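You operate a simulated robot arm through the tools that you are given. There is no shell and no other tool. Be economical: measure what you need, move in short steps, check, and stop when the job is done.

The job below is to be done with a simulated two-armed robot. You get a single attempt, and the scene is never put back.

Task
Pull out the clip rack, hang the damp napkin on the bare end of its bar and peg it.
Fine: use the wooden peg; leave the dry napkin, the other pegs and the towel.

Only the result counts: the job must be done as asked and must still hold three seconds after the hand-in. Knocking over, shifting, dropping, spilling or breaking anything else fails it. Flat cloth is picked up by pressing the open fingertips on it (5 to 10 N) and closing them slowly along it; thin cloth reads only 2 to 8 mm in the jaws.

Robot
Two 7-joint arms with two-finger parallel grippers on one trunk, on a base that drives. Base frame: it is fixed to the floor where the robot stands at the start and does not move with it; the origin is under the middle of the robot, x ahead of it, y to its left, z up; the surface under the hand at the start is at about z = 940. Readings come in mm, degrees, newtons and seconds.
The left shoulder is at the start at [30, 119, 1110], the right one opposite. With the tool pointing down near the work surface each hand reaches from about 280 to 680 mm from the robot's upright axis, wherever it stands, measured 20 degrees to its own side. Places, roughly: bar under the white clip [800, 200, 1400]; bare end of the rack bar [700, 100, 1400]; clip rack [900, 200, 1400]; teal towel (5x10x15 cm) [800, 200, 1300]. Payload 3.43 kg a hand.
The TCP of each hand is the grasp point between the finger pads, 30 mm short of the fingertips. In the tool frame z runs along the fingers and y along their closing line. The gripper opens to 94 mm. The fingers are 28 mm wide and 10 mm thick; the gripper's body (50 by 96 mm) begins 55 mm behind the TCP.
Orientation is that of the tool frame in the base frame, as a unit quaternion [w, x, y, z]. With the fingers straight down and closing along the base's y, the tool's x points along the base's -x, its y along +y and its z along -z.

Tools
- The arms move only by the tool nudge_tool. It takes "left_deltas", "right_deltas" or both (then of equal length, played together; a hand with none holds still); each is a list that holds one entry, the list of rows, each a list of 7 numbers: the turn, a rotation vector about the tool's x, y, z in degrees, then the shift along the tool's x, y, z in mm, then the finger opening in mm, from 0 to 94. In form: [[[ax, ay, az, dx, dy, dz, hand], ...]]. A call has 1 to 12 rows; each row is the pose to reach, as a shift and turn from the pose commanded when the call began, along the tool's axes at that moment. A row lasts 0.2 s, in which the tool goes at most 50 mm and 8.6 degrees; a call with a longer step from one row to the next is refused whole, and so is a gripper value outside its range. A pose out of reach is approached as far as the arm can. The call stops where the force on the tool passes 40 N (or 10 N more than at its start, if that is more) or the arm is blocked; 0.2 s more then pass. The fingers move at their own pace (about 72 mm/s each) and stop on an object; they squeeze with about 44 N. The grip force told is the motor's: it shows also when the fingers shut on nothing. Time passes only in rows, and 0.2 s behind the last, so rows that repeat a pose let the fingers close. It gives the time, the measured TCP pose, the force on the tool (base axes), the opening and the grip force at its end, in the units of the frame above (readings bear some noise), with the torque about the TCP (base axes, N m) and any sound that the robot's microphone picked up.
- Cameras (640 x 400 px; columns grow to the right, rows downward): "scene" is now at [47, -35.2, 1824.6]; the picture's right is [-0.41, -0.91, 0.00], its down [-0.63, 0.28, -0.72] and it looks along [0.66, -0.30, -0.69] (base axes); focal length 260 px, centre (320, 200). "left" rides on the left gripper at [76, -14, -103] in its tool frame; the picture's right is [0.18, 0.98, 0.00], its down [-0.75, 0.14, -0.64] and it looks along [-0.63, 0.12, 0.77] (tool axes); focal length 243 px, centre (320, 200). "right" rides on the right gripper at [76, 14, -102] in its tool frame; the picture's right is [-0.18, 0.98, 0.00], its down [-0.75, -0.14, -0.64] and it looks along [-0.63, -0.12, 0.77] (tool axes); focal length 243 px, centre (320, 200).
- grab_frame(camera): a new picture of that camera. It takes no simulated time.
- raise_lower(by): slides the trunk up (or, below 0, down) by that many mm; the arms and the scene camera ride with it, the base frame stays. It gives what a move gives, with no picture.
- drive_base(legs): drives the robot by 1 to 6 legs, each [ahead, turn to the left] in mm and degrees, along the robot's own axes; the way and the turn of a leg run together, so that a leg with both is an arc; at most 1500 mm and 180 degrees a leg. The arms and the cameras ride along, it lands a little off, and it stops where it bumps. It gives what a move gives.
- pan_tilt(pan, tilt): turns the head with the scene camera to pan (to the left, within 143 degrees either way) and tilt (down, from -29 to 69), counted from straight ahead of the robot. It gives what a move gives.
- pixel_to_xyz(camera, pixels): there is no depth. For up to 12 entries [column, row, z] of the newest picture of that camera ("zoom" is the newest enlarged one), the place [x, y] in the base frame at which the ray of that pixel passes the height z, good to about 2 mm. It takes no simulated time.
- inspect(camera, box): a new picture of the part [left, top, right, bottom] of that camera's present view, enlarged. It takes no simulated time.
- close_job(): hands the job in; it is judged then, once.

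Go step by step. Measure first, check grasps and placings, and put right what went wrong. The budget is 80 turns and 58 pictures, counting those below and the enlarged ones. Unless the task says otherwise, let go and move clear before handing in, and close with one line.

The tools are called by a JSON object that holds its "name" and its "arguments". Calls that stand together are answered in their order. nudge_tool: Moves the arms, as the interface text tells. Its arguments: {"type":"object","properties":{"left_deltas":{"type":"array","items":{"type":"array","items":{"type":"array","items":{"type":"number"}}}},"right_deltas":{"type":"array","items":{"type":"array","items":{"type":"array","items":{"type":"number"}}}}},"required":[]} The other tools are called the same way: raise_lower (by) slides the trunk up or down; drive_base (legs) drives the base; pan_tilt (pan, tilt) turns the head that bears the scene camera; grab_frame (camera) takes a picture; pixel_to_xyz (camera, pixels) gives the place at which the rays of pixels pass given heights; inspect (camera, box) takes an enlarged picture of a part of a camera's view; close_job () hands the job in.

At the start:

```text
clock: 0.0
left_eef_pos: [296.7, -5.2, 1513.8]
left_tool_rot: [0.0, 0.0, 1.0, 0.001]
left_contact_force: [0.3, 0.8, -0.1]
left_torque: [0.01, -0.02, 0.0]
left_finger_gap: 93.9
left_grip_force: 0.1
right_eef_pos: [274.3, -329.9, 1490.2]
right_tool_rot: [-0.001, 0.0, 1.0, 0.0]
right_contact_force: [-0.6, 0.2, 0.3]
right_torque: [0.0, 0.02, 0.04]
right_finger_gap: 94.1
right_grip_force: 0.0
trunk travel left (down, up): [-375.0, 35.0]
robot x, y, heading: [1.2, 0.3, 0.1]
head pan, tilt: [-24.2, 43.8]
```

scene: 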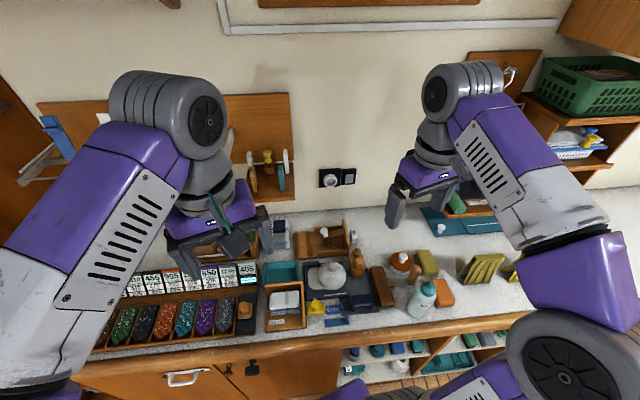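
right: 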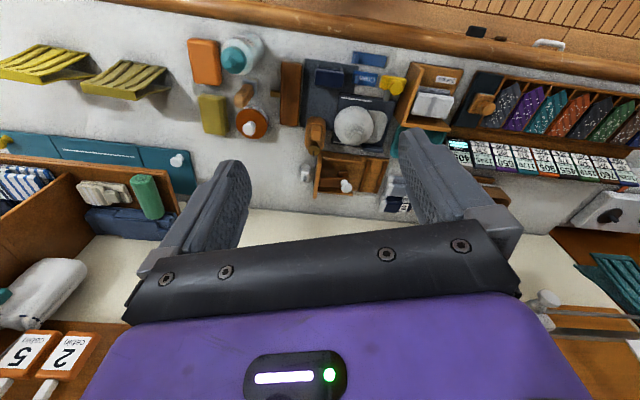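
left: 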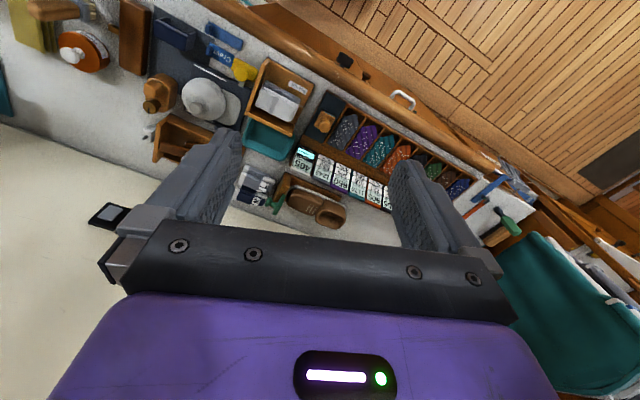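

The scene view shows the counter and, at the left edge near (50,150), part of a rack behind the left arm. I'll turn the head toward the rack at about [800,150,1400].

{"name": "pan_tilt", "arguments": {"pan": 15, "tilt": 28}}

{"name": "grab_frame", "arguments": {"camera": "scene"}}

```text
clock: 1.1
left_eef_pos: [297.5, -5.2, 1512.6]
left_tool_rot: [0.0, 0.0, 1.0, 0.0]
left_contact_force: [-0.3, -0.1, 0.6]
left_torque: [0.0, 0.0, -0.03]
left_finger_gap: 93.8
left_grip_force: 0.0
right_eef_pos: [274.1, -329.6, 1489.4]
right_tool_rot: [0.0, 0.0, 1.0, 0.0]
right_contact_force: [-0.3, -1.0, 0.8]
right_torque: [0.01, -0.01, 0.0]
right_finger_gap: 94.1
right_grip_force: 0.1
trunk travel left (down, up): [-375.0, 35.0]
robot x, y, heading: [-0.0, 0.6, 0.2]
head pan, tilt: [15.0, 28.0]
```

```text
54 pictures are left
```

scene: 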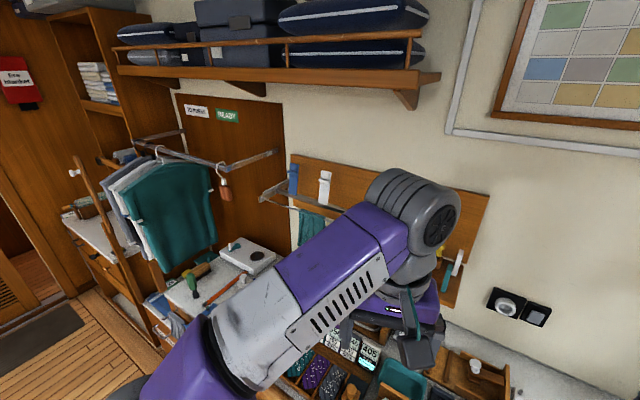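

The clip rack is on the panel around (260-345,165-245), with a blue and a white clip and a teal towel. I'll zoom there.

{"name": "inspect", "arguments": {"camera": "scene", "box": [240, 140, 400, 250]}}

{"name": "inspect", "arguments": {"camera": "scene", "box": [60, 120, 300, 340]}}

```text
3.64 times, centred on (320, 195) of scene
```

zoom: 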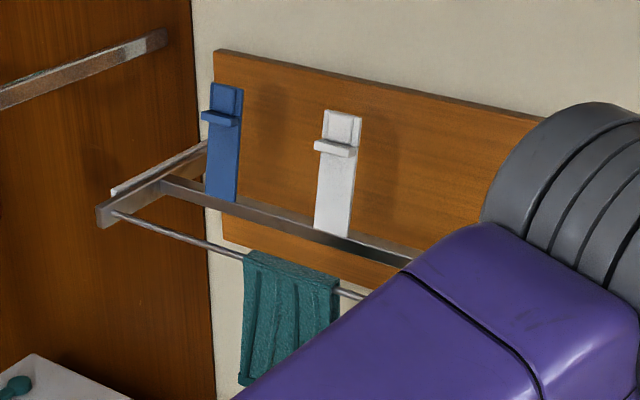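

```text
1.82 times, centred on (180, 230) of scene
```

zoom: 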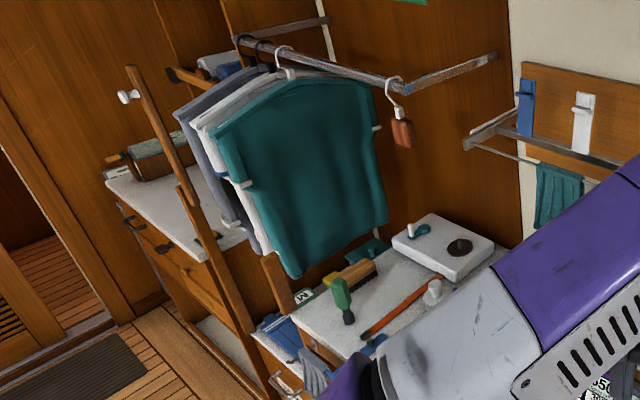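

The left arm blocks the view, so I'll lower the left hand to about z 1260 and move it slightly left, then look again.

{"name": "nudge_tool", "arguments": {"left_deltas": [[[0, 0, 0, 0, 20, 45, 94], [0, 0, 0, 0, 40, 90, 94], [0, 0, 0, 0, 60, 130, 94], [0, 0, 0, 0, 80, 170, 94], [0, 0, 0, 0, 100, 210, 94], [0, 0, 0, 0, 120, 250, 94]]]}}

{"name": "grab_frame", "arguments": {"camera": "scene"}}

```text
clock: 2.5
left_eef_pos: [293.3, 113.7, 1265.5]
left_tool_rot: [0.002, -0.001, 1.0, -0.001]
left_contact_force: [-0.3, 0.8, -0.6]
left_torque: [0.01, -0.02, 0.01]
left_finger_gap: 93.9
left_grip_force: 0.2
right_eef_pos: [275.2, -330.3, 1490.0]
right_tool_rot: [0.0, 0.001, 1.0, 0.0]
right_contact_force: [-0.8, 0.2, 0.1]
right_torque: [-0.03, 0.02, 0.0]
right_finger_gap: 93.9
right_grip_force: 0.1
trunk travel left (down, up): [-375.0, 35.0]
robot x, y, heading: [-2.6, -1.5, -0.1]
head pan, tilt: [15.0, 28.0]
```

```text
51 pictures are left
```

scene: 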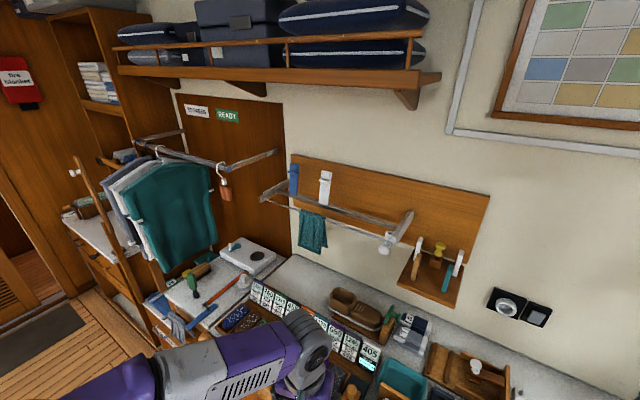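

Now the whole rack is visible (260-415,165-250), with a pull knob at (386,243) and a peg holder at (435,265). I'll zoom on the rack and the counter below.

{"name": "inspect", "arguments": {"camera": "scene", "box": [240, 145, 500, 310]}}

{"name": "inspect", "arguments": {"camera": "scene", "box": [370, 210, 500, 310]}}

{"name": "pan_tilt", "arguments": {"pan": -10, "tilt": 45}}

{"name": "grab_frame", "arguments": {"camera": "scene"}}

```text
2.42 times, centred on (370, 228) of scene
```

zoom: 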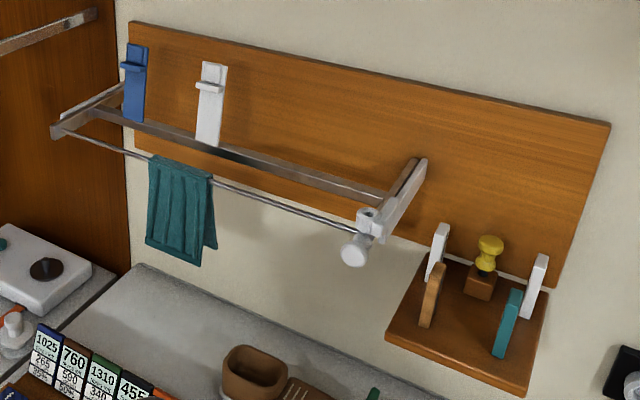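

```text
4.00 times, centred on (435, 260) of scene
```

zoom: 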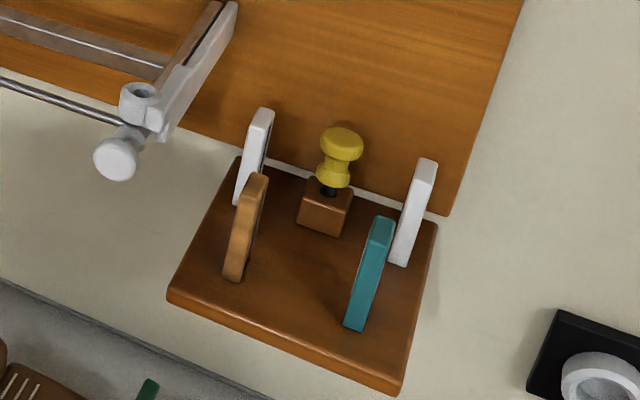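

```text
clock: 3.4
left_eef_pos: [294.0, 112.7, 1265.9]
left_tool_rot: [0.0, 0.0, 1.0, 0.0]
left_contact_force: [0.1, -1.1, -0.4]
left_torque: [-0.01, -0.01, 0.01]
left_finger_gap: 94.0
left_grip_force: 0.1
right_eef_pos: [274.7, -331.1, 1489.5]
right_tool_rot: [0.0, 0.0, 1.0, -0.001]
right_contact_force: [-0.2, 0.8, -0.2]
right_torque: [0.04, -0.02, -0.02]
right_finger_gap: 93.9
right_grip_force: 0.0
trunk travel left (down, up): [-375.0, 35.0]
robot x, y, heading: [0.4, -2.4, 0.1]
head pan, tilt: [-10.0, 45.0]
```

```text
48 pictures are left
```

scene: 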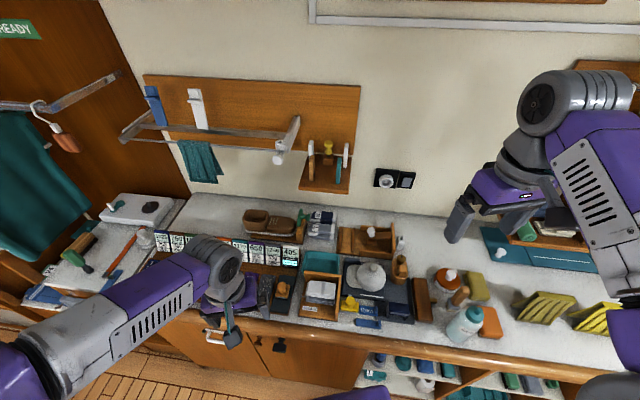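

The rack, its knob and the peg shelf with one wooden peg are clear. Next I need the napkins: candidates at (320,290) and (320,222).

{"name": "inspect", "arguments": {"camera": "scene", "box": [230, 195, 430, 330]}}

{"name": "inspect", "arguments": {"camera": "scene", "box": [420, 190, 640, 340]}}

{"name": "inspect", "arguments": {"camera": "scene", "box": [0, 180, 220, 330]}}

```text
2.96 times, centred on (330, 262) of scene
```

zoom: 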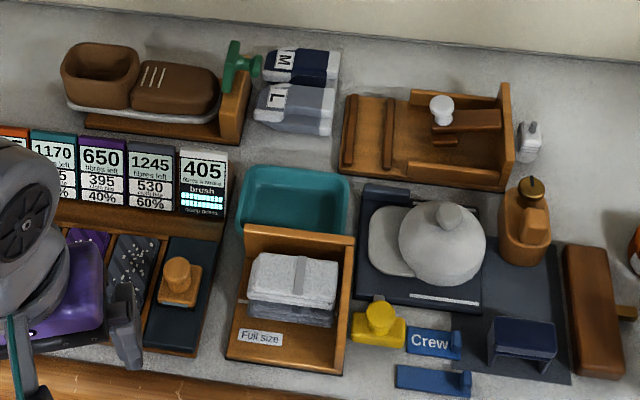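

```text
2.67 times, centred on (530, 265) of scene
```

zoom: 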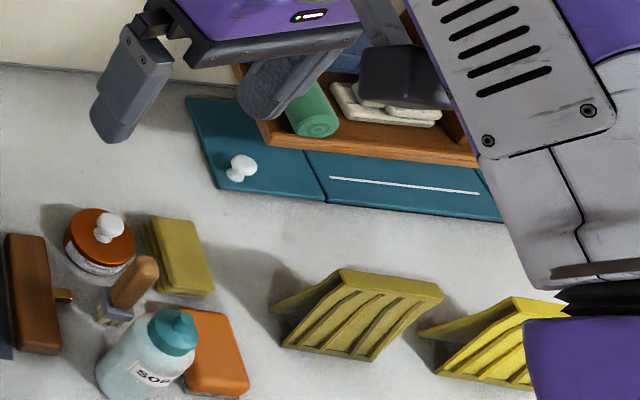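

```text
2.67 times, centred on (110, 255) of scene
```

zoom: 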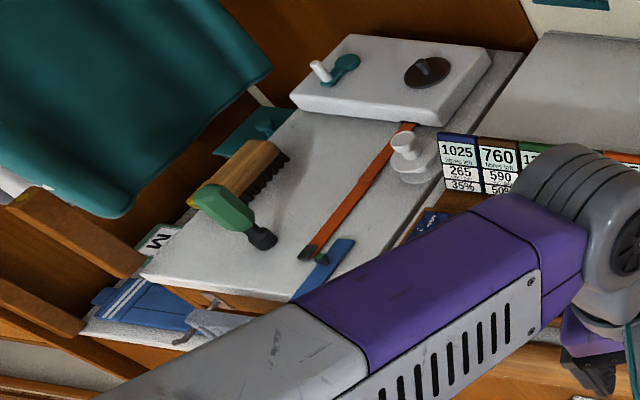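

The two ribbed yellow things at scene (545,305) (darker) and (600,315) (brighter) could be the napkins, damp and dry. I'll zoom in on them with the right camera and check the right side of the scene.

{"name": "inspect", "arguments": {"camera": "right", "box": [0, 10, 260, 170]}}

{"name": "pan_tilt", "arguments": {"pan": -50, "tilt": 40}}

{"name": "grab_frame", "arguments": {"camera": "scene"}}

```text
2.46 times, centred on (130, 90) of right
```

zoom: 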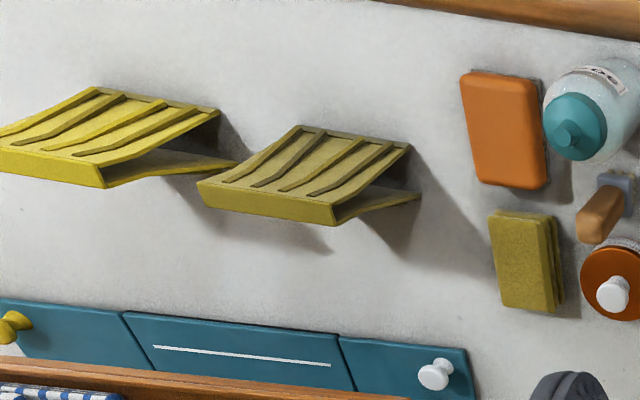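

```text
clock: 4.4
left_eef_pos: [293.9, 112.6, 1266.3]
left_tool_rot: [0.0, 0.0, 1.0, 0.0]
left_contact_force: [0.4, -1.0, -0.2]
left_torque: [0.0, 0.0, -0.01]
left_finger_gap: 94.1
left_grip_force: 0.1
right_eef_pos: [274.9, -329.6, 1490.4]
right_tool_rot: [0.0, -0.001, 1.0, 0.0]
right_contact_force: [0.7, -0.2, 1.2]
right_torque: [0.0, 0.02, -0.02]
right_finger_gap: 94.0
right_grip_force: 0.1
trunk travel left (down, up): [-375.0, 35.0]
robot x, y, heading: [3.4, 5.2, -0.2]
head pan, tilt: [-50.0, 40.0]
```

```text
43 pictures are left
```

scene: 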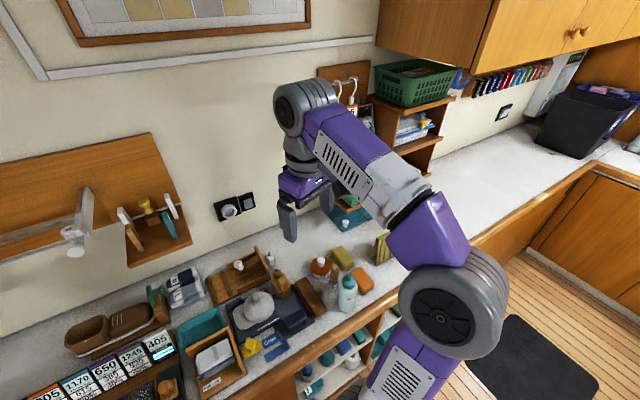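

The two yellow cloth-like tents beside the sponges look like the napkins (one darker). I'll measure their places in the last zoom (tops at zoom (300,130),(335,220); and others).

{"name": "pixel_to_xyz", "arguments": {"camera": "zoom", "pixels": [[300, 128, 960], [410, 148, 960], [335, 220, 960], [198, 183, 960], [420, 195, 945], [310, 170, 960], [60, 140, 960], [530, 260, 950], [385, 15, 940]]}}

{"name": "nudge_tool", "arguments": {"right_deltas": [[[0, 0, 0, 0, -15, 45, 94], [0, 0, 0, 0, -30, 90, 94], [0, 0, 0, 0, -45, 130, 94], [0, 0, 0, 0, -60, 170, 94], [0, 0, 0, 0, -80, 210, 94]]]}}

{"name": "grab_frame", "arguments": {"camera": "right"}}

{"name": "grab_frame", "arguments": {"camera": "scene"}}

```text
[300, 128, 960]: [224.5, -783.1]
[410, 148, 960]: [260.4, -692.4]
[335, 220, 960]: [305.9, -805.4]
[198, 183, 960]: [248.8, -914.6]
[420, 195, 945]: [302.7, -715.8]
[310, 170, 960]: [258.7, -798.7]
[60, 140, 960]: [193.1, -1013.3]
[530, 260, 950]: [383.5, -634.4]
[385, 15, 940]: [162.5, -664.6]
```

```text
clock: 5.6
left_eef_pos: [294.3, 112.4, 1265.7]
left_tool_rot: [0.0, -0.001, 1.0, 0.0]
left_contact_force: [-0.5, 0.3, 0.3]
left_torque: [-0.02, 0.01, 0.0]
left_finger_gap: 94.0
left_grip_force: 0.0
right_eef_pos: [274.8, -406.3, 1279.3]
right_tool_rot: [0.0, -0.001, 1.0, 0.0]
right_contact_force: [1.2, 0.3, 1.0]
right_torque: [0.0, 0.04, 0.02]
right_finger_gap: 93.8
right_grip_force: 0.0
trunk travel left (down, up): [-375.0, 35.0]
robot x, y, heading: [-0.7, 3.6, -0.2]
head pan, tilt: [-50.0, 40.0]
```

```text
42 pictures are left
```

right: 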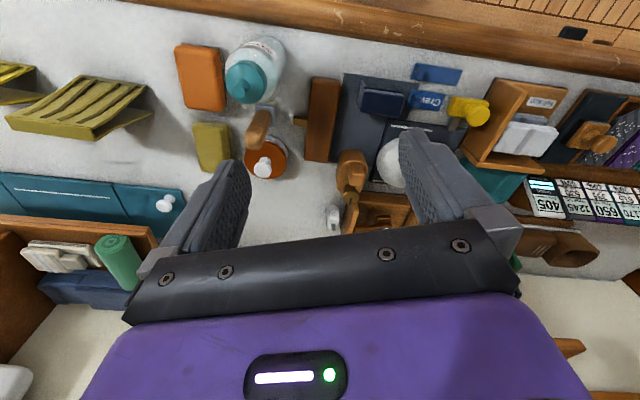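

```text
41 pictures are left
```

scene: 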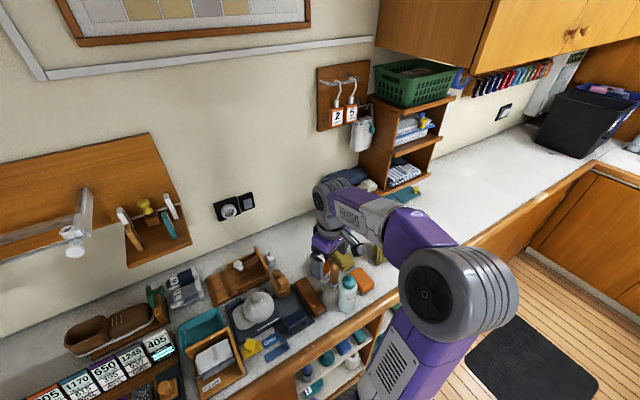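

Comparing the two right-camera views, the yellow items' bright edges come out near z≈1090. So they are tented cloths about 15 cm tall, shaped like the draped towel, and the darker nearer one is probably the damp napkin. I'll zoom in to confirm, then measure the rack from the head.

{"name": "inspect", "arguments": {"camera": "right", "box": [0, 40, 200, 165]}}

{"name": "pan_tilt", "arguments": {"pan": 5, "tilt": 28}}

{"name": "inspect", "arguments": {"camera": "scene", "box": [200, 130, 460, 290]}}

```text
3.20 times, centred on (100, 102) of right
```

zoom: 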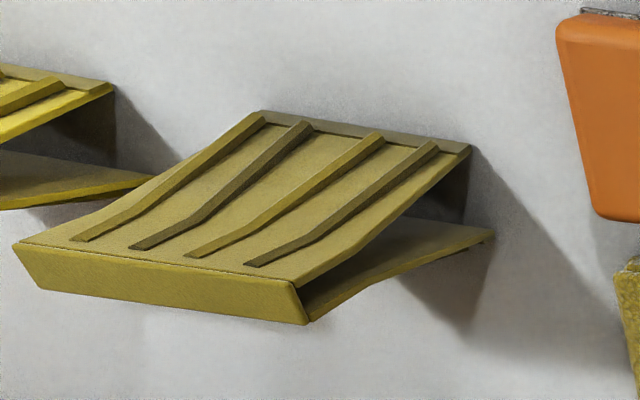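

```text
clock: 6.9
left_eef_pos: [293.4, 115.2, 1266.3]
left_tool_rot: [0.0, 0.0, 1.0, -0.001]
left_contact_force: [1.0, -0.2, 0.5]
left_torque: [0.0, 0.0, -0.02]
left_finger_gap: 93.8
left_grip_force: 0.2
right_eef_pos: [274.7, -405.1, 1279.3]
right_tool_rot: [0.0, 0.001, 1.0, 0.0]
right_contact_force: [-0.4, 0.8, 0.0]
right_torque: [-0.02, 0.01, 0.03]
right_finger_gap: 94.0
right_grip_force: 0.0
trunk travel left (down, up): [-375.0, 35.0]
robot x, y, heading: [-4.5, -2.5, 0.1]
head pan, tilt: [5.0, 28.0]
```

```text
2.46 times, centred on (330, 210) of scene
```

zoom: 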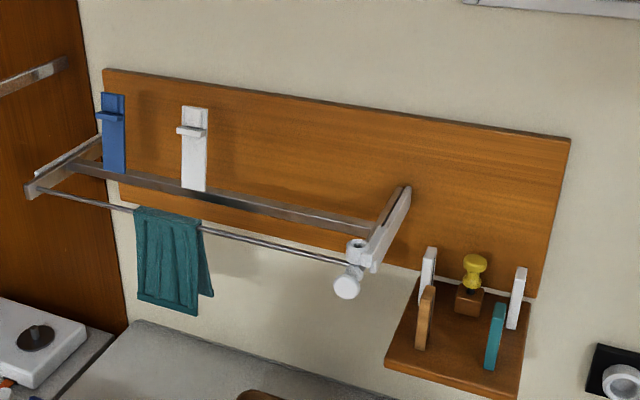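

The napkins are tents of cloth, and the duller olive one is the damp one. I'll raise and advance the left hand for a second viewpoint on the rack.

{"name": "nudge_tool", "arguments": {"left_deltas": [[[0, 0, 0, -20, 0, -40, 94], [0, 0, 0, -40, 0, -80, 94], [0, 0, 0, -60, 0, -120, 94], [0, 0, 0, -80, 0, -160, 94], [0, 0, 0, -100, 0, -200, 94]]]}}

{"name": "grab_frame", "arguments": {"camera": "left"}}

{"name": "grab_frame", "arguments": {"camera": "scene"}}

```text
clock: 8.1
left_eef_pos: [395.9, 115.1, 1459.9]
left_tool_rot: [0.0, 0.001, 1.0, 0.0]
left_contact_force: [0.6, -0.6, 0.1]
left_torque: [-0.02, 0.01, -0.03]
left_finger_gap: 93.6
left_grip_force: 0.0
right_eef_pos: [276.6, -406.8, 1280.1]
right_tool_rot: [-0.001, 0.0, 1.0, 0.001]
right_contact_force: [-0.6, -0.4, -0.8]
right_torque: [0.04, 0.04, -0.02]
right_finger_gap: 94.0
right_grip_force: 0.0
trunk travel left (down, up): [-375.0, 35.0]
robot x, y, heading: [1.5, -1.1, 0.2]
head pan, tilt: [5.0, 28.0]
```

```text
38 pictures are left
```

left: 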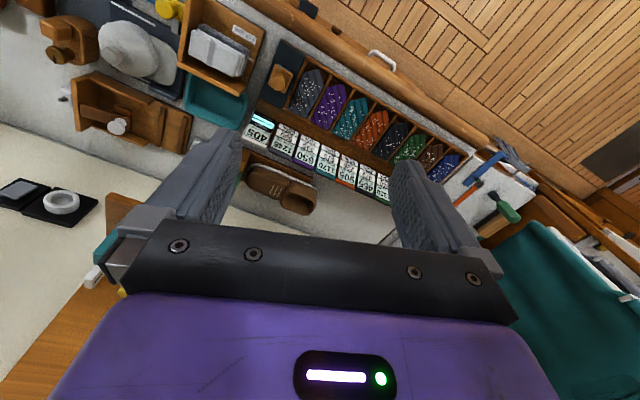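

```text
37 pictures are left
```

scene: 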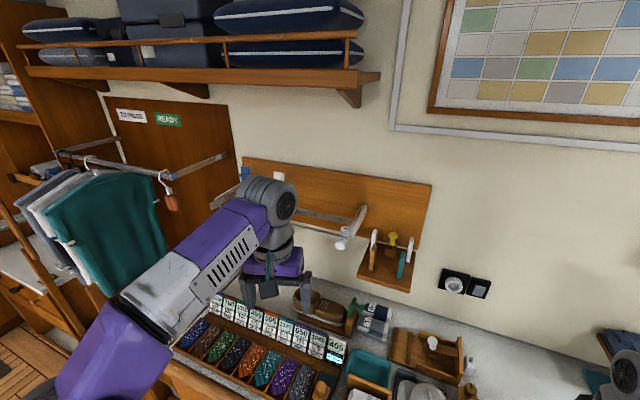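

The left camera looks forward only below the hand, so it doesn't help here. I'll park the left hand back out of the way and use the head at two trunk heights to triangulate the rack.

{"name": "nudge_tool", "arguments": {"left_deltas": [[[0, 0, 0, 30, 15, 35, 94], [0, 0, 0, 60, 30, 70, 94], [0, 0, 0, 90, 45, 105, 94], [0, 0, 0, 120, 60, 140, 94], [0, 0, 0, 150, 75, 175, 94], [0, 0, 0, 150, 75, 175, 94]]]}}

{"name": "pan_tilt", "arguments": {"pan": 2, "tilt": 30}}

{"name": "inspect", "arguments": {"camera": "scene", "box": [200, 130, 460, 290]}}

```text
clock: 9.5
left_eef_pos: [245.9, 190.3, 1286.2]
left_tool_rot: [0.0, 0.001, 1.0, 0.0]
left_contact_force: [-0.6, 0.1, -0.4]
left_torque: [-0.01, 0.0, -0.02]
left_finger_gap: 93.9
left_grip_force: 0.0
right_eef_pos: [275.9, -406.5, 1280.6]
right_tool_rot: [0.001, 0.0, 1.0, 0.0]
right_contact_force: [0.5, 0.1, -0.1]
right_torque: [0.0, -0.01, -0.01]
right_finger_gap: 94.0
right_grip_force: 0.1
trunk travel left (down, up): [-375.0, 35.0]
robot x, y, heading: [-1.6, 0.1, -0.0]
head pan, tilt: [5.0, 28.0]
```

```text
clock: 10.1
left_eef_pos: [244.0, 190.2, 1286.0]
left_tool_rot: [0.0, 0.0, 1.0, 0.0]
left_contact_force: [0.5, -0.1, -0.2]
left_torque: [0.0, 0.0, -0.02]
left_finger_gap: 94.0
left_grip_force: 0.0
right_eef_pos: [276.3, -406.9, 1278.6]
right_tool_rot: [0.0, 0.0, 1.0, 0.0]
right_contact_force: [0.3, 0.7, 0.2]
right_torque: [0.02, -0.03, 0.01]
right_finger_gap: 94.1
right_grip_force: 0.1
trunk travel left (down, up): [-375.0, 35.0]
robot x, y, heading: [-3.8, 0.9, -0.1]
head pan, tilt: [2.0, 30.0]
```

```text
2.46 times, centred on (330, 210) of scene
```

zoom: 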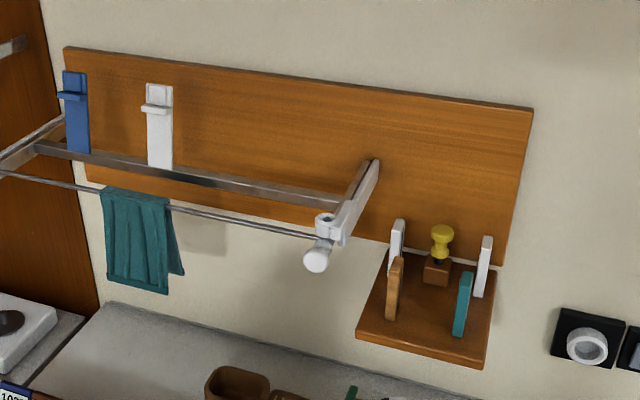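

Querying rays for the rack and pegs from this height, then lowering the trunk 200 mm for the second set.

{"name": "pixel_to_xyz", "arguments": {"camera": "zoom", "pixels": [[317, 262, 1400], [317, 262, 1200], [316, 236, 1400], [316, 236, 1200], [172, 208, 1400], [172, 208, 1200], [340, 205, 1400], [340, 205, 1200], [397, 260, 1200], [397, 260, 1000], [356, 335, 1200], [356, 335, 1000]]}}

{"name": "pixel_to_xyz", "arguments": {"camera": "zoom", "pixels": [[483, 369, 1200], [483, 369, 1000], [389, 318, 1200], [389, 318, 1000], [160, 167, 1400], [160, 167, 1200], [375, 162, 1400], [375, 162, 1200], [323, 218, 1400], [323, 218, 1200], [533, 109, 1600], [533, 109, 1400]]}}

{"name": "raise_lower", "arguments": {"by": -200}}

{"name": "inspect", "arguments": {"camera": "scene", "box": [200, 70, 460, 230]}}

```text
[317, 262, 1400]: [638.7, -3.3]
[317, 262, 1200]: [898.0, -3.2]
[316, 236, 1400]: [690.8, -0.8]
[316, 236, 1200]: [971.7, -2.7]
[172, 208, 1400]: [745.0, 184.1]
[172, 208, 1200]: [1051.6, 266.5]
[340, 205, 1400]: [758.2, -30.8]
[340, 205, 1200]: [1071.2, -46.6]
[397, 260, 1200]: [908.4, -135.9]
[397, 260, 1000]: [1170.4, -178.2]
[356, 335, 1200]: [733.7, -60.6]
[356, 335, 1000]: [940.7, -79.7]
```

```text
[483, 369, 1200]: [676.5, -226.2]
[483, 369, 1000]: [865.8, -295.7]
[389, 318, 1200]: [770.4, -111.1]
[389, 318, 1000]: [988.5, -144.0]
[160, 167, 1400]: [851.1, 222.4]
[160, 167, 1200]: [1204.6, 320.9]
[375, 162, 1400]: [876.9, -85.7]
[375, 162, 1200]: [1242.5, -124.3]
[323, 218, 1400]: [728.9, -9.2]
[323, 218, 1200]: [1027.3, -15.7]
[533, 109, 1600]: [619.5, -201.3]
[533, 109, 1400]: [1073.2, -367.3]
```

```text
clock: 11.9
left_eef_pos: [244.0, 191.5, 1101.2]
left_tool_rot: [0.0, 0.0, 1.0, 0.0]
left_contact_force: [0.5, -0.6, 1.0]
left_torque: [0.05, -0.01, 0.0]
left_finger_gap: 94.1
left_grip_force: 0.0
right_eef_pos: [276.0, -408.1, 1101.6]
right_tool_rot: [0.009, 0.0, 1.0, -0.007]
right_contact_force: [-3.0, 4.2, 20.0]
right_torque: [-0.94, 0.31, -0.22]
right_finger_gap: 91.9
right_grip_force: 0.1
trunk travel left (down, up): [-191.0, 219.0]
robot x, y, heading: [1.8, -1.7, 0.0]
head pan, tilt: [2.0, 30.0]
stopped: the force on the tool passed its limit at 51 N (the readings are from after the stop); the commanded pose is now the measured one
```

```text
2.46 times, centred on (330, 150) of scene
```

zoom: 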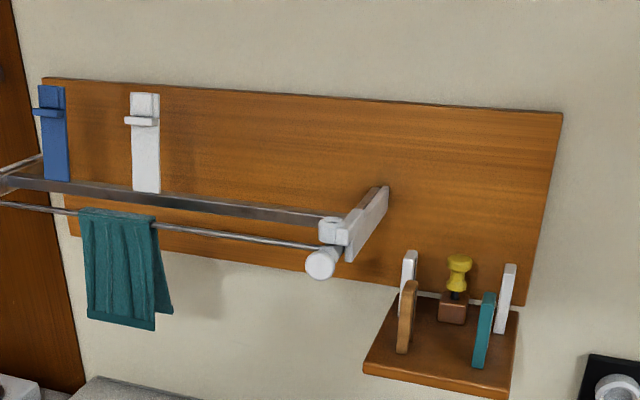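

The right hand pressed on something at fingertip z≈1070 and the trunk stopped after 184 mm. I'll take this height's readings, then lift the right hand and see what it touched.

{"name": "pixel_to_xyz", "arguments": {"camera": "zoom", "pixels": [[320, 264, 1400], [320, 264, 1200], [320, 246, 1400], [320, 246, 1200], [156, 222, 1400], [156, 222, 1200], [322, 217, 1400], [322, 217, 1200], [409, 284, 1200], [409, 284, 1000], [364, 364, 1200], [364, 364, 1000]]}}

{"name": "nudge_tool", "arguments": {"right_deltas": [[[0, 0, 0, 0, 0, -15, 94], [0, 0, 0, 0, 0, -40, 94], [0, 0, 0, 0, 0, -80, 94]]]}}

{"name": "grab_frame", "arguments": {"camera": "right"}}

```text
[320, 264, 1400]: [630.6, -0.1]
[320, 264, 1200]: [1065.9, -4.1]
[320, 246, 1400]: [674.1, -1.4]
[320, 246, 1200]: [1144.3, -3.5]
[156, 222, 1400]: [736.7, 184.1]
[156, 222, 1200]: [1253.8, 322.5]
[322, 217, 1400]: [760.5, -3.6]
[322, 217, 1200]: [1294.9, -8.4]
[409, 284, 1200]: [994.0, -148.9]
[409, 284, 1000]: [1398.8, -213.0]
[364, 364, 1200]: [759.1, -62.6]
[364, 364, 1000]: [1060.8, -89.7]
```

```text
clock: 12.7
left_eef_pos: [244.7, 190.1, 1102.9]
left_tool_rot: [0.0, 0.0, 1.0, -0.001]
left_contact_force: [-0.7, -1.5, -1.0]
left_torque: [0.0, -0.03, 0.02]
left_finger_gap: 93.9
left_grip_force: 0.1
right_eef_pos: [277.1, -406.4, 1179.3]
right_tool_rot: [0.007, 0.0, 1.0, -0.005]
right_contact_force: [0.8, 0.3, -0.5]
right_torque: [-0.01, 0.01, -0.03]
right_finger_gap: 94.2
right_grip_force: 0.0
trunk travel left (down, up): [-191.0, 219.0]
robot x, y, heading: [0.8, 1.5, -0.1]
head pan, tilt: [2.0, 30.0]
```

```text
34 pictures are left
```

right: 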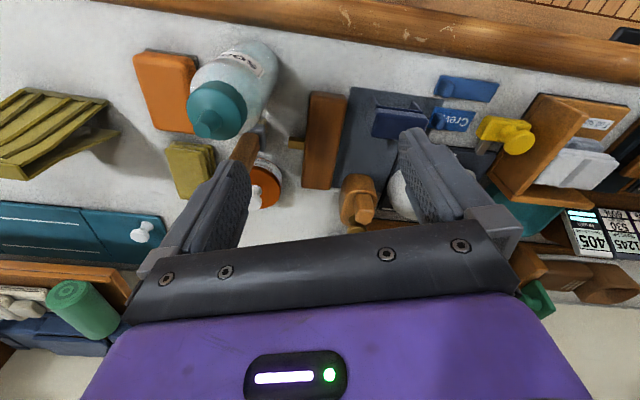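

Triangulation puts the knob at about [651,-2,1391], the rod near [757,187,1392] at the towel, the wooden peg top at about [751,-110,1320], and the wall line turned about 16.5° to the right. Nothing looks toppled. I'll raise the trunk fully and turn to face the wall.

{"name": "raise_lower", "arguments": {"by": 219}}

{"name": "drive_base", "arguments": {"legs": [[0, -16.5]]}}

{"name": "pan_tilt", "arguments": {"pan": 12, "tilt": 35}}

{"name": "grab_frame", "arguments": {"camera": "scene"}}

```text
clock: 15.0
left_eef_pos: [245.4, 189.8, 1321.5]
left_tool_rot: [0.0, 0.0, 1.0, 0.001]
left_contact_force: [1.2, 0.4, -0.1]
left_torque: [-0.02, 0.02, -0.02]
left_finger_gap: 94.0
left_grip_force: 0.1
right_eef_pos: [277.6, -407.8, 1398.9]
right_tool_rot: [0.007, -0.001, 1.0, -0.005]
right_contact_force: [0.1, -0.4, -0.1]
right_torque: [0.0, 0.0, -0.01]
right_finger_gap: 94.0
right_grip_force: 0.0
trunk travel left (down, up): [-410.0, 0.0]
robot x, y, heading: [-0.8, 2.0, -0.2]
head pan, tilt: [2.0, 30.0]
```

```text
clock: 16.4
left_eef_pos: [288.8, 111.6, 1321.1]
left_tool_rot: [0.0, 0.146, 0.989, -0.001]
left_contact_force: [0.1, -0.3, 0.5]
left_torque: [-0.02, -0.01, 0.03]
left_finger_gap: 93.8
left_grip_force: 0.1
right_eef_pos: [149.3, -469.6, 1398.3]
right_tool_rot: [0.008, 0.144, 0.989, -0.006]
right_contact_force: [1.0, -0.1, -0.4]
right_torque: [-0.03, 0.01, -0.01]
right_finger_gap: 94.0
right_grip_force: 0.0
trunk travel left (down, up): [-410.0, 0.0]
robot x, y, heading: [-1.0, 2.5, -16.7]
head pan, tilt: [2.0, 30.0]
```

```text
clock: 17.1
left_eef_pos: [290.4, 111.8, 1321.9]
left_tool_rot: [0.001, 0.145, 0.989, -0.001]
left_contact_force: [-0.3, 0.1, -0.2]
left_torque: [-0.01, -0.01, -0.06]
left_finger_gap: 93.9
left_grip_force: 0.0
right_eef_pos: [147.5, -469.8, 1397.6]
right_tool_rot: [0.007, 0.145, 0.989, -0.006]
right_contact_force: [0.6, 0.4, 0.3]
right_torque: [0.0, -0.03, 0.01]
right_finger_gap: 93.9
right_grip_force: 0.0
trunk travel left (down, up): [-410.0, 0.0]
robot x, y, heading: [1.4, -2.9, -16.8]
head pan, tilt: [12.0, 35.0]
```

```text
33 pictures are left
```

scene: 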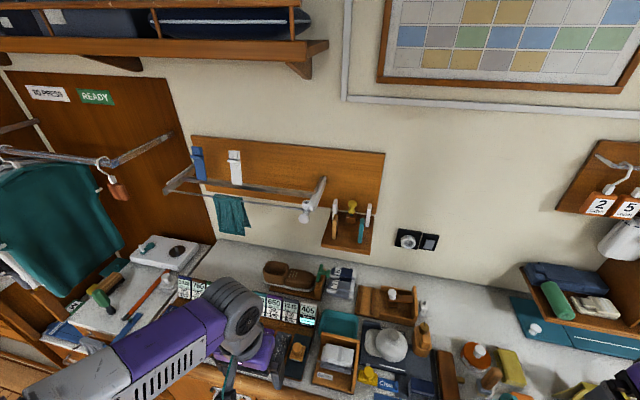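

Facing the wall now. I'll zoom on the rack to pin down the wall angle and the peg details.

{"name": "inspect", "arguments": {"camera": "scene", "box": [160, 125, 390, 265]}}

{"name": "inspect", "arguments": {"camera": "scene", "box": [290, 165, 390, 260]}}

```text
2.78 times, centred on (275, 195) of scene
```

zoom: 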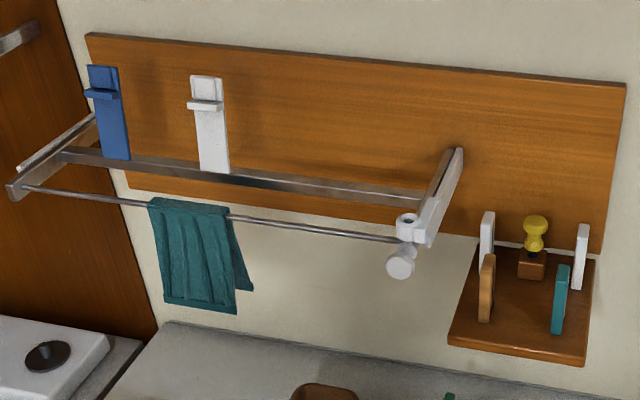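

```text
4.21 times, centred on (340, 212) of scene
```

zoom: 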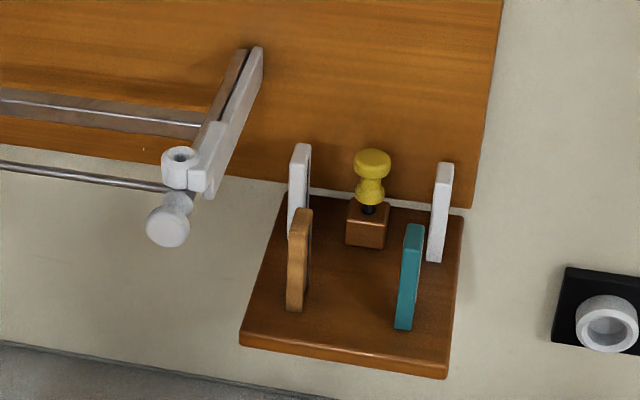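

Measuring the rod line, shelf edge, and peg on this zoom.

{"name": "pixel_to_xyz", "arguments": {"camera": "zoom", "pixels": [[2, 166, 1390], [150, 187, 1390], [167, 228, 1391], [180, 155, 1400], [240, 338, 1255], [446, 370, 1255], [301, 212, 1320], [296, 308, 1257], [301, 212, 1330], [412, 226, 1320], [404, 328, 1257], [372, 155, 1300]]}}

```text
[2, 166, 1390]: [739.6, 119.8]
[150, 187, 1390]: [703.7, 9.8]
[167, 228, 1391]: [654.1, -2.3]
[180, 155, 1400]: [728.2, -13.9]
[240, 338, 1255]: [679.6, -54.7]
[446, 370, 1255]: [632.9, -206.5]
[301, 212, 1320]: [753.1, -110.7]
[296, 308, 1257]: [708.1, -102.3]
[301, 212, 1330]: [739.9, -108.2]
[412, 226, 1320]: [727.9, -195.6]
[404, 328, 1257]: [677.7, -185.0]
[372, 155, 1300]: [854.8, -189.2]
```

Wall angle is ≈17.5°, and the knob sits in the robot's frame at 625 ahead, 187 left, z 1391. I'll pitch the left hand forward (fingers 20° below horizontal) and bring it 65 mm short of the knob.

{"name": "nudge_tool", "arguments": {"left_deltas": [[[0, -7, 0, -31, 0, -8, 80], [0, -14, 0, -62, -1, -16, 70], [0, -21, 0, -93, -1, -24, 60], [0, -28, 0, -124, -2, -32, 60], [0, -35, 0, -155, -2, -40, 60], [0, -42, 0, -186, -2, -48, 60], [0, -49, 0, -217, -3, -56, 60], [0, -56, 0, -248, -3, -64, 60], [0, -63, 0, -279, -3, -70, 60], [0, -70, 0, -310, -3, -74, 60], [0, -70, 0, -310, -3, -74, 60]]]}}

{"name": "grab_frame", "arguments": {"camera": "left"}}

{"name": "inspect", "arguments": {"camera": "scene", "box": [200, 140, 400, 280]}}

```text
clock: 19.5
left_eef_pos: [584.2, 23.0, 1397.0]
left_tool_rot: [0.568, 0.118, 0.81, -0.084]
left_contact_force: [-0.9, 0.1, 0.0]
left_torque: [0.01, 0.02, 0.01]
left_finger_gap: 59.9
left_grip_force: 0.1
right_eef_pos: [149.0, -469.0, 1398.6]
right_tool_rot: [0.006, 0.144, 0.989, -0.006]
right_contact_force: [0.4, 0.3, -0.3]
right_torque: [-0.01, 0.0, -0.01]
right_finger_gap: 94.1
right_grip_force: 0.0
trunk travel left (down, up): [-410.0, 0.0]
robot x, y, heading: [0.2, 0.9, -16.8]
head pan, tilt: [12.0, 35.0]
```

```text
30 pictures are left
```

left: 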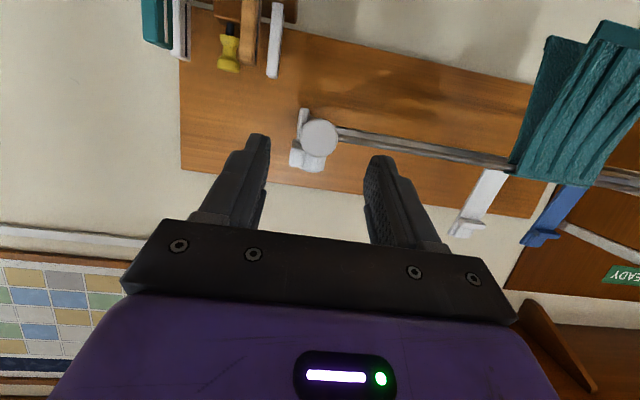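

```text
2.86 times, centred on (300, 210) of scene
```

zoom: 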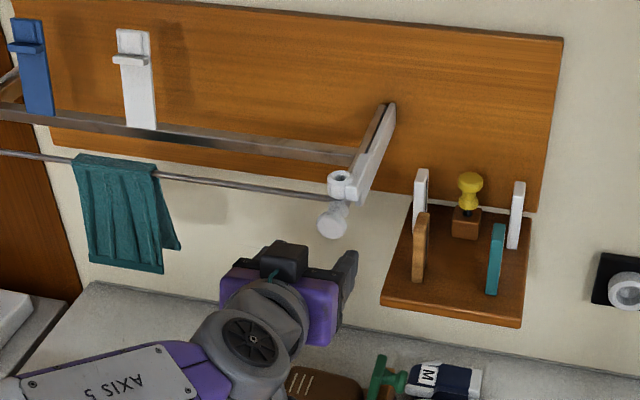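

The knob at left-camera (320,140) is nearly on the finger axis. I'll advance 66 mm so the pads straddle its head, then close.

{"name": "nudge_tool", "arguments": {"left_deltas": [[[0, 0, 0, -7, 0, 33, 60], [0, 0, 0, -14, 0, 65, 60], [0, 0, 0, -14, 0, 65, 0], [0, 0, 0, -14, 0, 65, 0], [0, 0, 0, -14, 0, 65, 0]]]}}

{"name": "grab_frame", "arguments": {"camera": "left"}}

```text
clock: 20.7
left_eef_pos: [647.9, 5.6, 1386.3]
left_tool_rot: [0.568, 0.116, 0.811, -0.082]
left_contact_force: [3.3, 5.9, -1.2]
left_torque: [0.16, 0.05, 0.41]
left_finger_gap: 31.4
left_grip_force: 44.5
right_eef_pos: [150.4, -468.3, 1399.3]
right_tool_rot: [0.006, 0.145, 0.989, -0.006]
right_contact_force: [-0.5, 0.2, 0.4]
right_torque: [0.03, 0.02, 0.01]
right_finger_gap: 94.3
right_grip_force: 0.0
trunk travel left (down, up): [-410.0, 0.0]
robot x, y, heading: [5.0, 1.7, -16.9]
head pan, tilt: [12.0, 35.0]
```

```text
28 pictures are left
```

left: 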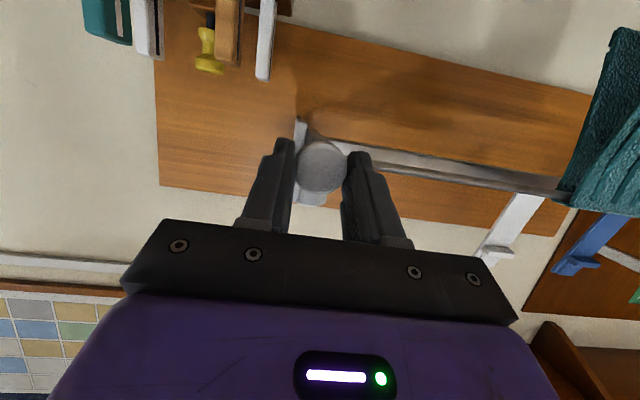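

The knob head is gripped (31.4 mm, 44 N). I'll pull straight back 60 mm gently and watch the force.

{"name": "nudge_tool", "arguments": {"left_deltas": [[[0, 0, 0, 3.4, 0, -9.4, 0], [0, 0, 0, 6.8, 0, -18.8, 0], [0, 0, 0, 10.3, 0, -28.2, 0], [0, 0, 0, 13.7, 0, -37.6, 0], [0, 0, 0, 17, 0, -47, 0], [0, 0, 0, 20.5, 0, -56.4, 0]]]}}

{"name": "grab_frame", "arguments": {"camera": "scene"}}

```text
clock: 22.1
left_eef_pos: [593.8, 22.4, 1386.8]
left_tool_rot: [0.568, 0.116, 0.81, -0.082]
left_contact_force: [4.9, 11.2, 2.3]
left_torque: [-0.28, -0.81, 0.36]
left_finger_gap: 31.4
left_grip_force: 45.2
right_eef_pos: [147.9, -466.7, 1399.2]
right_tool_rot: [0.007, 0.144, 0.989, -0.007]
right_contact_force: [-0.1, -1.1, 0.6]
right_torque: [-0.01, 0.0, -0.02]
right_finger_gap: 94.1
right_grip_force: 0.0
trunk travel left (down, up): [-410.0, 0.0]
robot x, y, heading: [-1.5, 0.9, -17.0]
head pan, tilt: [12.0, 35.0]
```

```text
27 pictures are left
```

scene: 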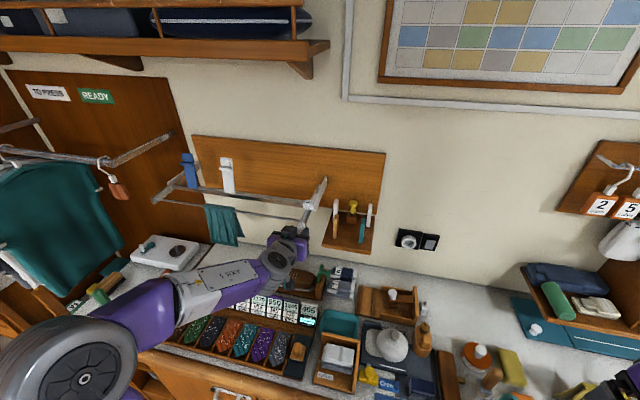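

The whole rack is sliding out (rod, flat bar and clips came about 55 mm). I'll keep pulling another 90 mm or until it stops.

{"name": "nudge_tool", "arguments": {"left_deltas": [[[0, 0, 0, 3.4, 0, -9.4, 0], [0, 0, 0, 6.8, 0, -18.8, 0], [0, 0, 0, 10.3, 0, -28.2, 0], [0, 0, 0, 13.7, 0, -37.6, 0], [0, 0, 0, 17, 0, -47, 0], [0, 0, 0, 20.5, 0, -56.4, 0], [0, 0, 0, 24, 0, -66, 0], [0, 0, 0, 27.4, 0, -75, 0], [0, 0, 0, 31, 0, -85, 0]]]}}

{"name": "inspect", "arguments": {"camera": "scene", "box": [130, 120, 400, 290]}}

```text
clock: 24.1
left_eef_pos: [507.9, 51.0, 1387.0]
left_tool_rot: [0.569, 0.114, 0.81, -0.083]
left_contact_force: [8.3, 24.8, 11.0]
left_torque: [0.22, 0.73, 0.43]
left_finger_gap: 31.4
left_grip_force: 45.0
right_eef_pos: [149.8, -463.2, 1400.5]
right_tool_rot: [0.006, 0.144, 0.989, -0.008]
right_contact_force: [0.2, -0.2, -0.4]
right_torque: [-0.01, 0.0, 0.0]
right_finger_gap: 94.0
right_grip_force: 0.0
trunk travel left (down, up): [-410.0, 0.0]
robot x, y, heading: [-2.0, 0.4, -16.7]
head pan, tilt: [12.0, 35.0]
```

```text
2.35 times, centred on (265, 205) of scene
```

zoom: 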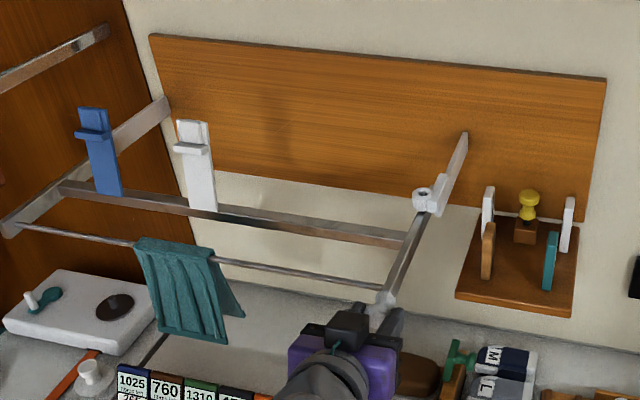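

Pulled 145 mm so far, with side force building to 25 N in +y, meaning the true slide direction leans a bit more left. I'll correct left and keep pulling to feel for the end stop.

{"name": "nudge_tool", "arguments": {"left_deltas": [[[0, 0, 0, 2, 3, -5, 0], [0, 0, 0, 6.8, 4, -18.8, 0], [0, 0, 0, 10.3, 4.5, -28.2, 0], [0, 0, 0, 13.7, 5, -37.6, 0], [0, 0, 0, 17, 5.5, -47, 0], [0, 0, 0, 20.5, 6, -56.4, 0], [0, 0, 0, 24, 6.5, -66, 0]]]}}

{"name": "inspect", "arguments": {"camera": "scene", "box": [130, 120, 400, 290]}}

```text
clock: 25.7
left_eef_pos: [443.7, 72.1, 1387.7]
left_tool_rot: [0.565, 0.119, 0.812, -0.084]
left_contact_force: [4.0, 11.5, -4.4]
left_torque: [-0.23, -1.04, 0.39]
left_finger_gap: 31.9
left_grip_force: 45.0
left hand out of reach, approached as far as the arm can: row 7
right_eef_pos: [149.7, -467.2, 1399.7]
right_tool_rot: [0.007, 0.145, 0.989, -0.007]
right_contact_force: [-0.3, 0.0, 0.0]
right_torque: [-0.01, -0.03, 0.0]
right_finger_gap: 94.3
right_grip_force: 0.1
trunk travel left (down, up): [-410.0, 0.0]
robot x, y, heading: [-0.1, -2.8, -17.0]
head pan, tilt: [12.0, 35.0]
```

```text
2.35 times, centred on (265, 205) of scene
```

zoom: 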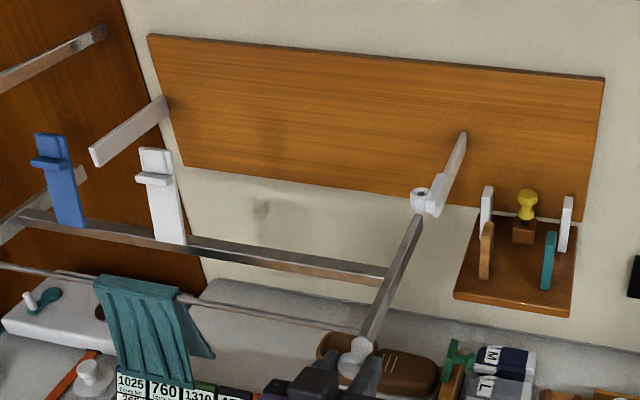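

The rack has come out 212 mm and is still carried by its slides (little torque on the hand). I'll open, lower the hand straight down clear of the knob, and check that the rack stays.

{"name": "nudge_tool", "arguments": {"left_deltas": [[[0, 0, 0, 0, 0, 0, 60], [0, 0, 0, 0, 0, 0, 60], [0, 0, 0, 28, 0, 10, 60], [0, 0, 0, 56, 0, 20, 60], [0, 0, 0, 84, 0, 30, 60], [0, 8, 0, 112, 0, 40, 60], [0, 16, 0, 112, 0, 40, 60]]]}}

{"name": "grab_frame", "arguments": {"camera": "scene"}}

```text
clock: 27.3
left_eef_pos: [456.5, 68.5, 1276.2]
left_tool_rot: [0.447, 0.129, 0.883, -0.065]
left_contact_force: [-0.1, 0.7, 0.0]
left_torque: [0.01, -0.01, -0.01]
left_finger_gap: 59.9
left_grip_force: 0.1
left hand out of reach, approached as far as the arm can: row 3, 4, 5, 6, 7
right_eef_pos: [146.5, -468.8, 1399.0]
right_tool_rot: [0.007, 0.145, 0.989, -0.006]
right_contact_force: [0.3, 0.6, 0.0]
right_torque: [0.02, -0.04, 0.04]
right_finger_gap: 94.1
right_grip_force: 0.1
trunk travel left (down, up): [-410.0, 0.0]
robot x, y, heading: [0.1, -1.0, -16.9]
head pan, tilt: [12.0, 35.0]
```

```text
24 pictures are left
```

scene: 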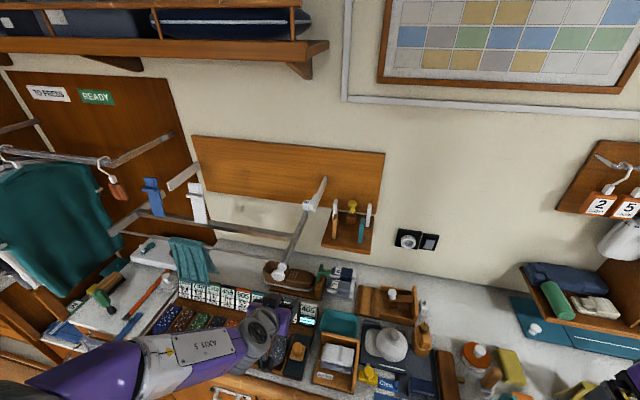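

The rack stays out on its slides. Now I'll tuck the left hand back pointing down, then drive along the counter to the napkin.

{"name": "nudge_tool", "arguments": {"left_deltas": [[[0, 7, 0, 14, 0, -15, 80], [0, 14, 0, 28, 0, -30, 94], [0, 21, 0, 42, 0, -45, 94], [0, 28, 0, 56, 0, -60, 94], [0, 35, 0, 70, 0, -75, 94], [0, 42, 0, 84, 0, -90, 94], [0, 49, 0, 98, 0, -105, 94], [0, 54, 0, 110, 0, -117, 94], [0, 54, 0, 110, 0, -117, 94]]]}}

{"name": "drive_base", "arguments": {"legs": [[0, -90.5], [790, 0], [0, 90]]}}

{"name": "pan_tilt", "arguments": {"pan": 15, "tilt": 50}}

{"name": "grab_frame", "arguments": {"camera": "scene"}}

```text
clock: 29.3
left_eef_pos: [306.4, 113.8, 1257.4]
left_tool_rot: [-0.001, 0.145, 0.989, -0.002]
left_contact_force: [0.8, -0.7, -0.4]
left_torque: [0.01, 0.01, 0.0]
left_finger_gap: 94.0
left_grip_force: 0.0
right_eef_pos: [148.9, -468.5, 1399.6]
right_tool_rot: [0.007, 0.145, 0.989, -0.006]
right_contact_force: [-0.4, -0.5, 0.4]
right_torque: [0.02, 0.03, 0.01]
right_finger_gap: 94.0
right_grip_force: 0.2
trunk travel left (down, up): [-410.0, 0.0]
robot x, y, heading: [4.3, -4.9, -16.4]
head pan, tilt: [12.0, 35.0]
```

```text
clock: 41.2
left_eef_pos: [78.7, -614.9, 1257.1]
left_tool_rot: [0.0, 0.125, 0.992, 0.0]
left_contact_force: [0.5, 0.5, 0.2]
left_torque: [-0.01, 0.02, 0.0]
left_finger_gap: 93.8
left_grip_force: 0.0
right_eef_pos: [-56.2, -1202.1, 1397.3]
right_tool_rot: [0.008, 0.125, 0.992, -0.005]
right_contact_force: [0.4, -0.1, 0.0]
right_torque: [-0.02, -0.02, 0.01]
right_finger_gap: 93.9
right_grip_force: 0.0
trunk travel left (down, up): [-410.0, 0.0]
robot x, y, heading: [-224.7, -743.4, -14.6]
head pan, tilt: [12.0, 35.0]
```

```text
clock: 42.0
left_eef_pos: [76.8, -613.4, 1258.5]
left_tool_rot: [0.0, 0.125, 0.992, 0.0]
left_contact_force: [-0.2, 0.0, -0.2]
left_torque: [-0.05, 0.0, -0.02]
left_finger_gap: 93.9
left_grip_force: 0.0
right_eef_pos: [-56.3, -1203.1, 1398.4]
right_tool_rot: [0.007, 0.125, 0.992, -0.006]
right_contact_force: [0.7, -0.2, -0.5]
right_torque: [0.02, 0.0, -0.02]
right_finger_gap: 93.9
right_grip_force: 0.1
trunk travel left (down, up): [-410.0, 0.0]
robot x, y, heading: [-225.4, -736.9, -14.3]
head pan, tilt: [15.0, 50.0]
```

```text
23 pictures are left
```

scene: 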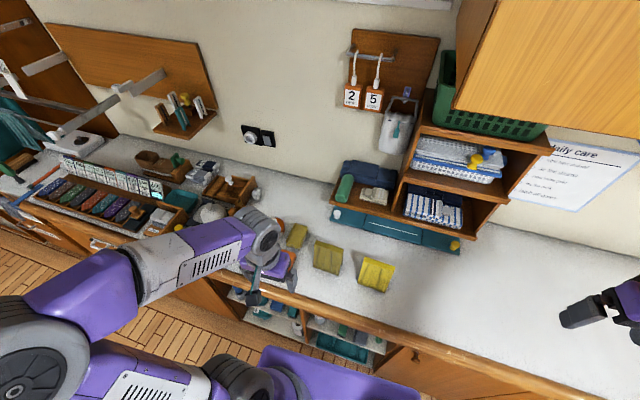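

I'm at [-225,-740], and both napkins are visible: dull one at (327,257), bright one at (375,273). Zooming to measure the damp one.

{"name": "inspect", "arguments": {"camera": "scene", "box": [280, 220, 420, 310]}}

```text
4.44 times, centred on (350, 265) of scene
```

zoom: 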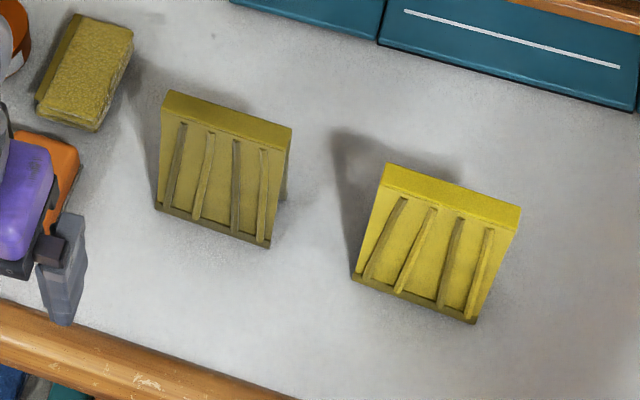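

Tent clearly visible; measuring its base corners at the counter and its top at candidate heights.

{"name": "pixel_to_xyz", "arguments": {"camera": "zoom", "pixels": [[155, 208, 940], [269, 247, 940], [163, 105, 1090], [290, 145, 1090], [166, 91, 1090], [292, 127, 1090], [163, 105, 1060], [290, 145, 1060], [354, 280, 940], [386, 164, 1090], [62, 250, 1250], [285, 200, 940]]}}

```text
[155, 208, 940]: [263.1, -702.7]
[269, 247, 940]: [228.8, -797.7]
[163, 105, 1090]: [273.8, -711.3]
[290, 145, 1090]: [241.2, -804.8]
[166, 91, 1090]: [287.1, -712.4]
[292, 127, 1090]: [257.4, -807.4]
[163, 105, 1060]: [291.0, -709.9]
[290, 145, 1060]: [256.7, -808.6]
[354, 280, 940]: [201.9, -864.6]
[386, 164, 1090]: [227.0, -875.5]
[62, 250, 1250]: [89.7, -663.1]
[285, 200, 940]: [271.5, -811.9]
```

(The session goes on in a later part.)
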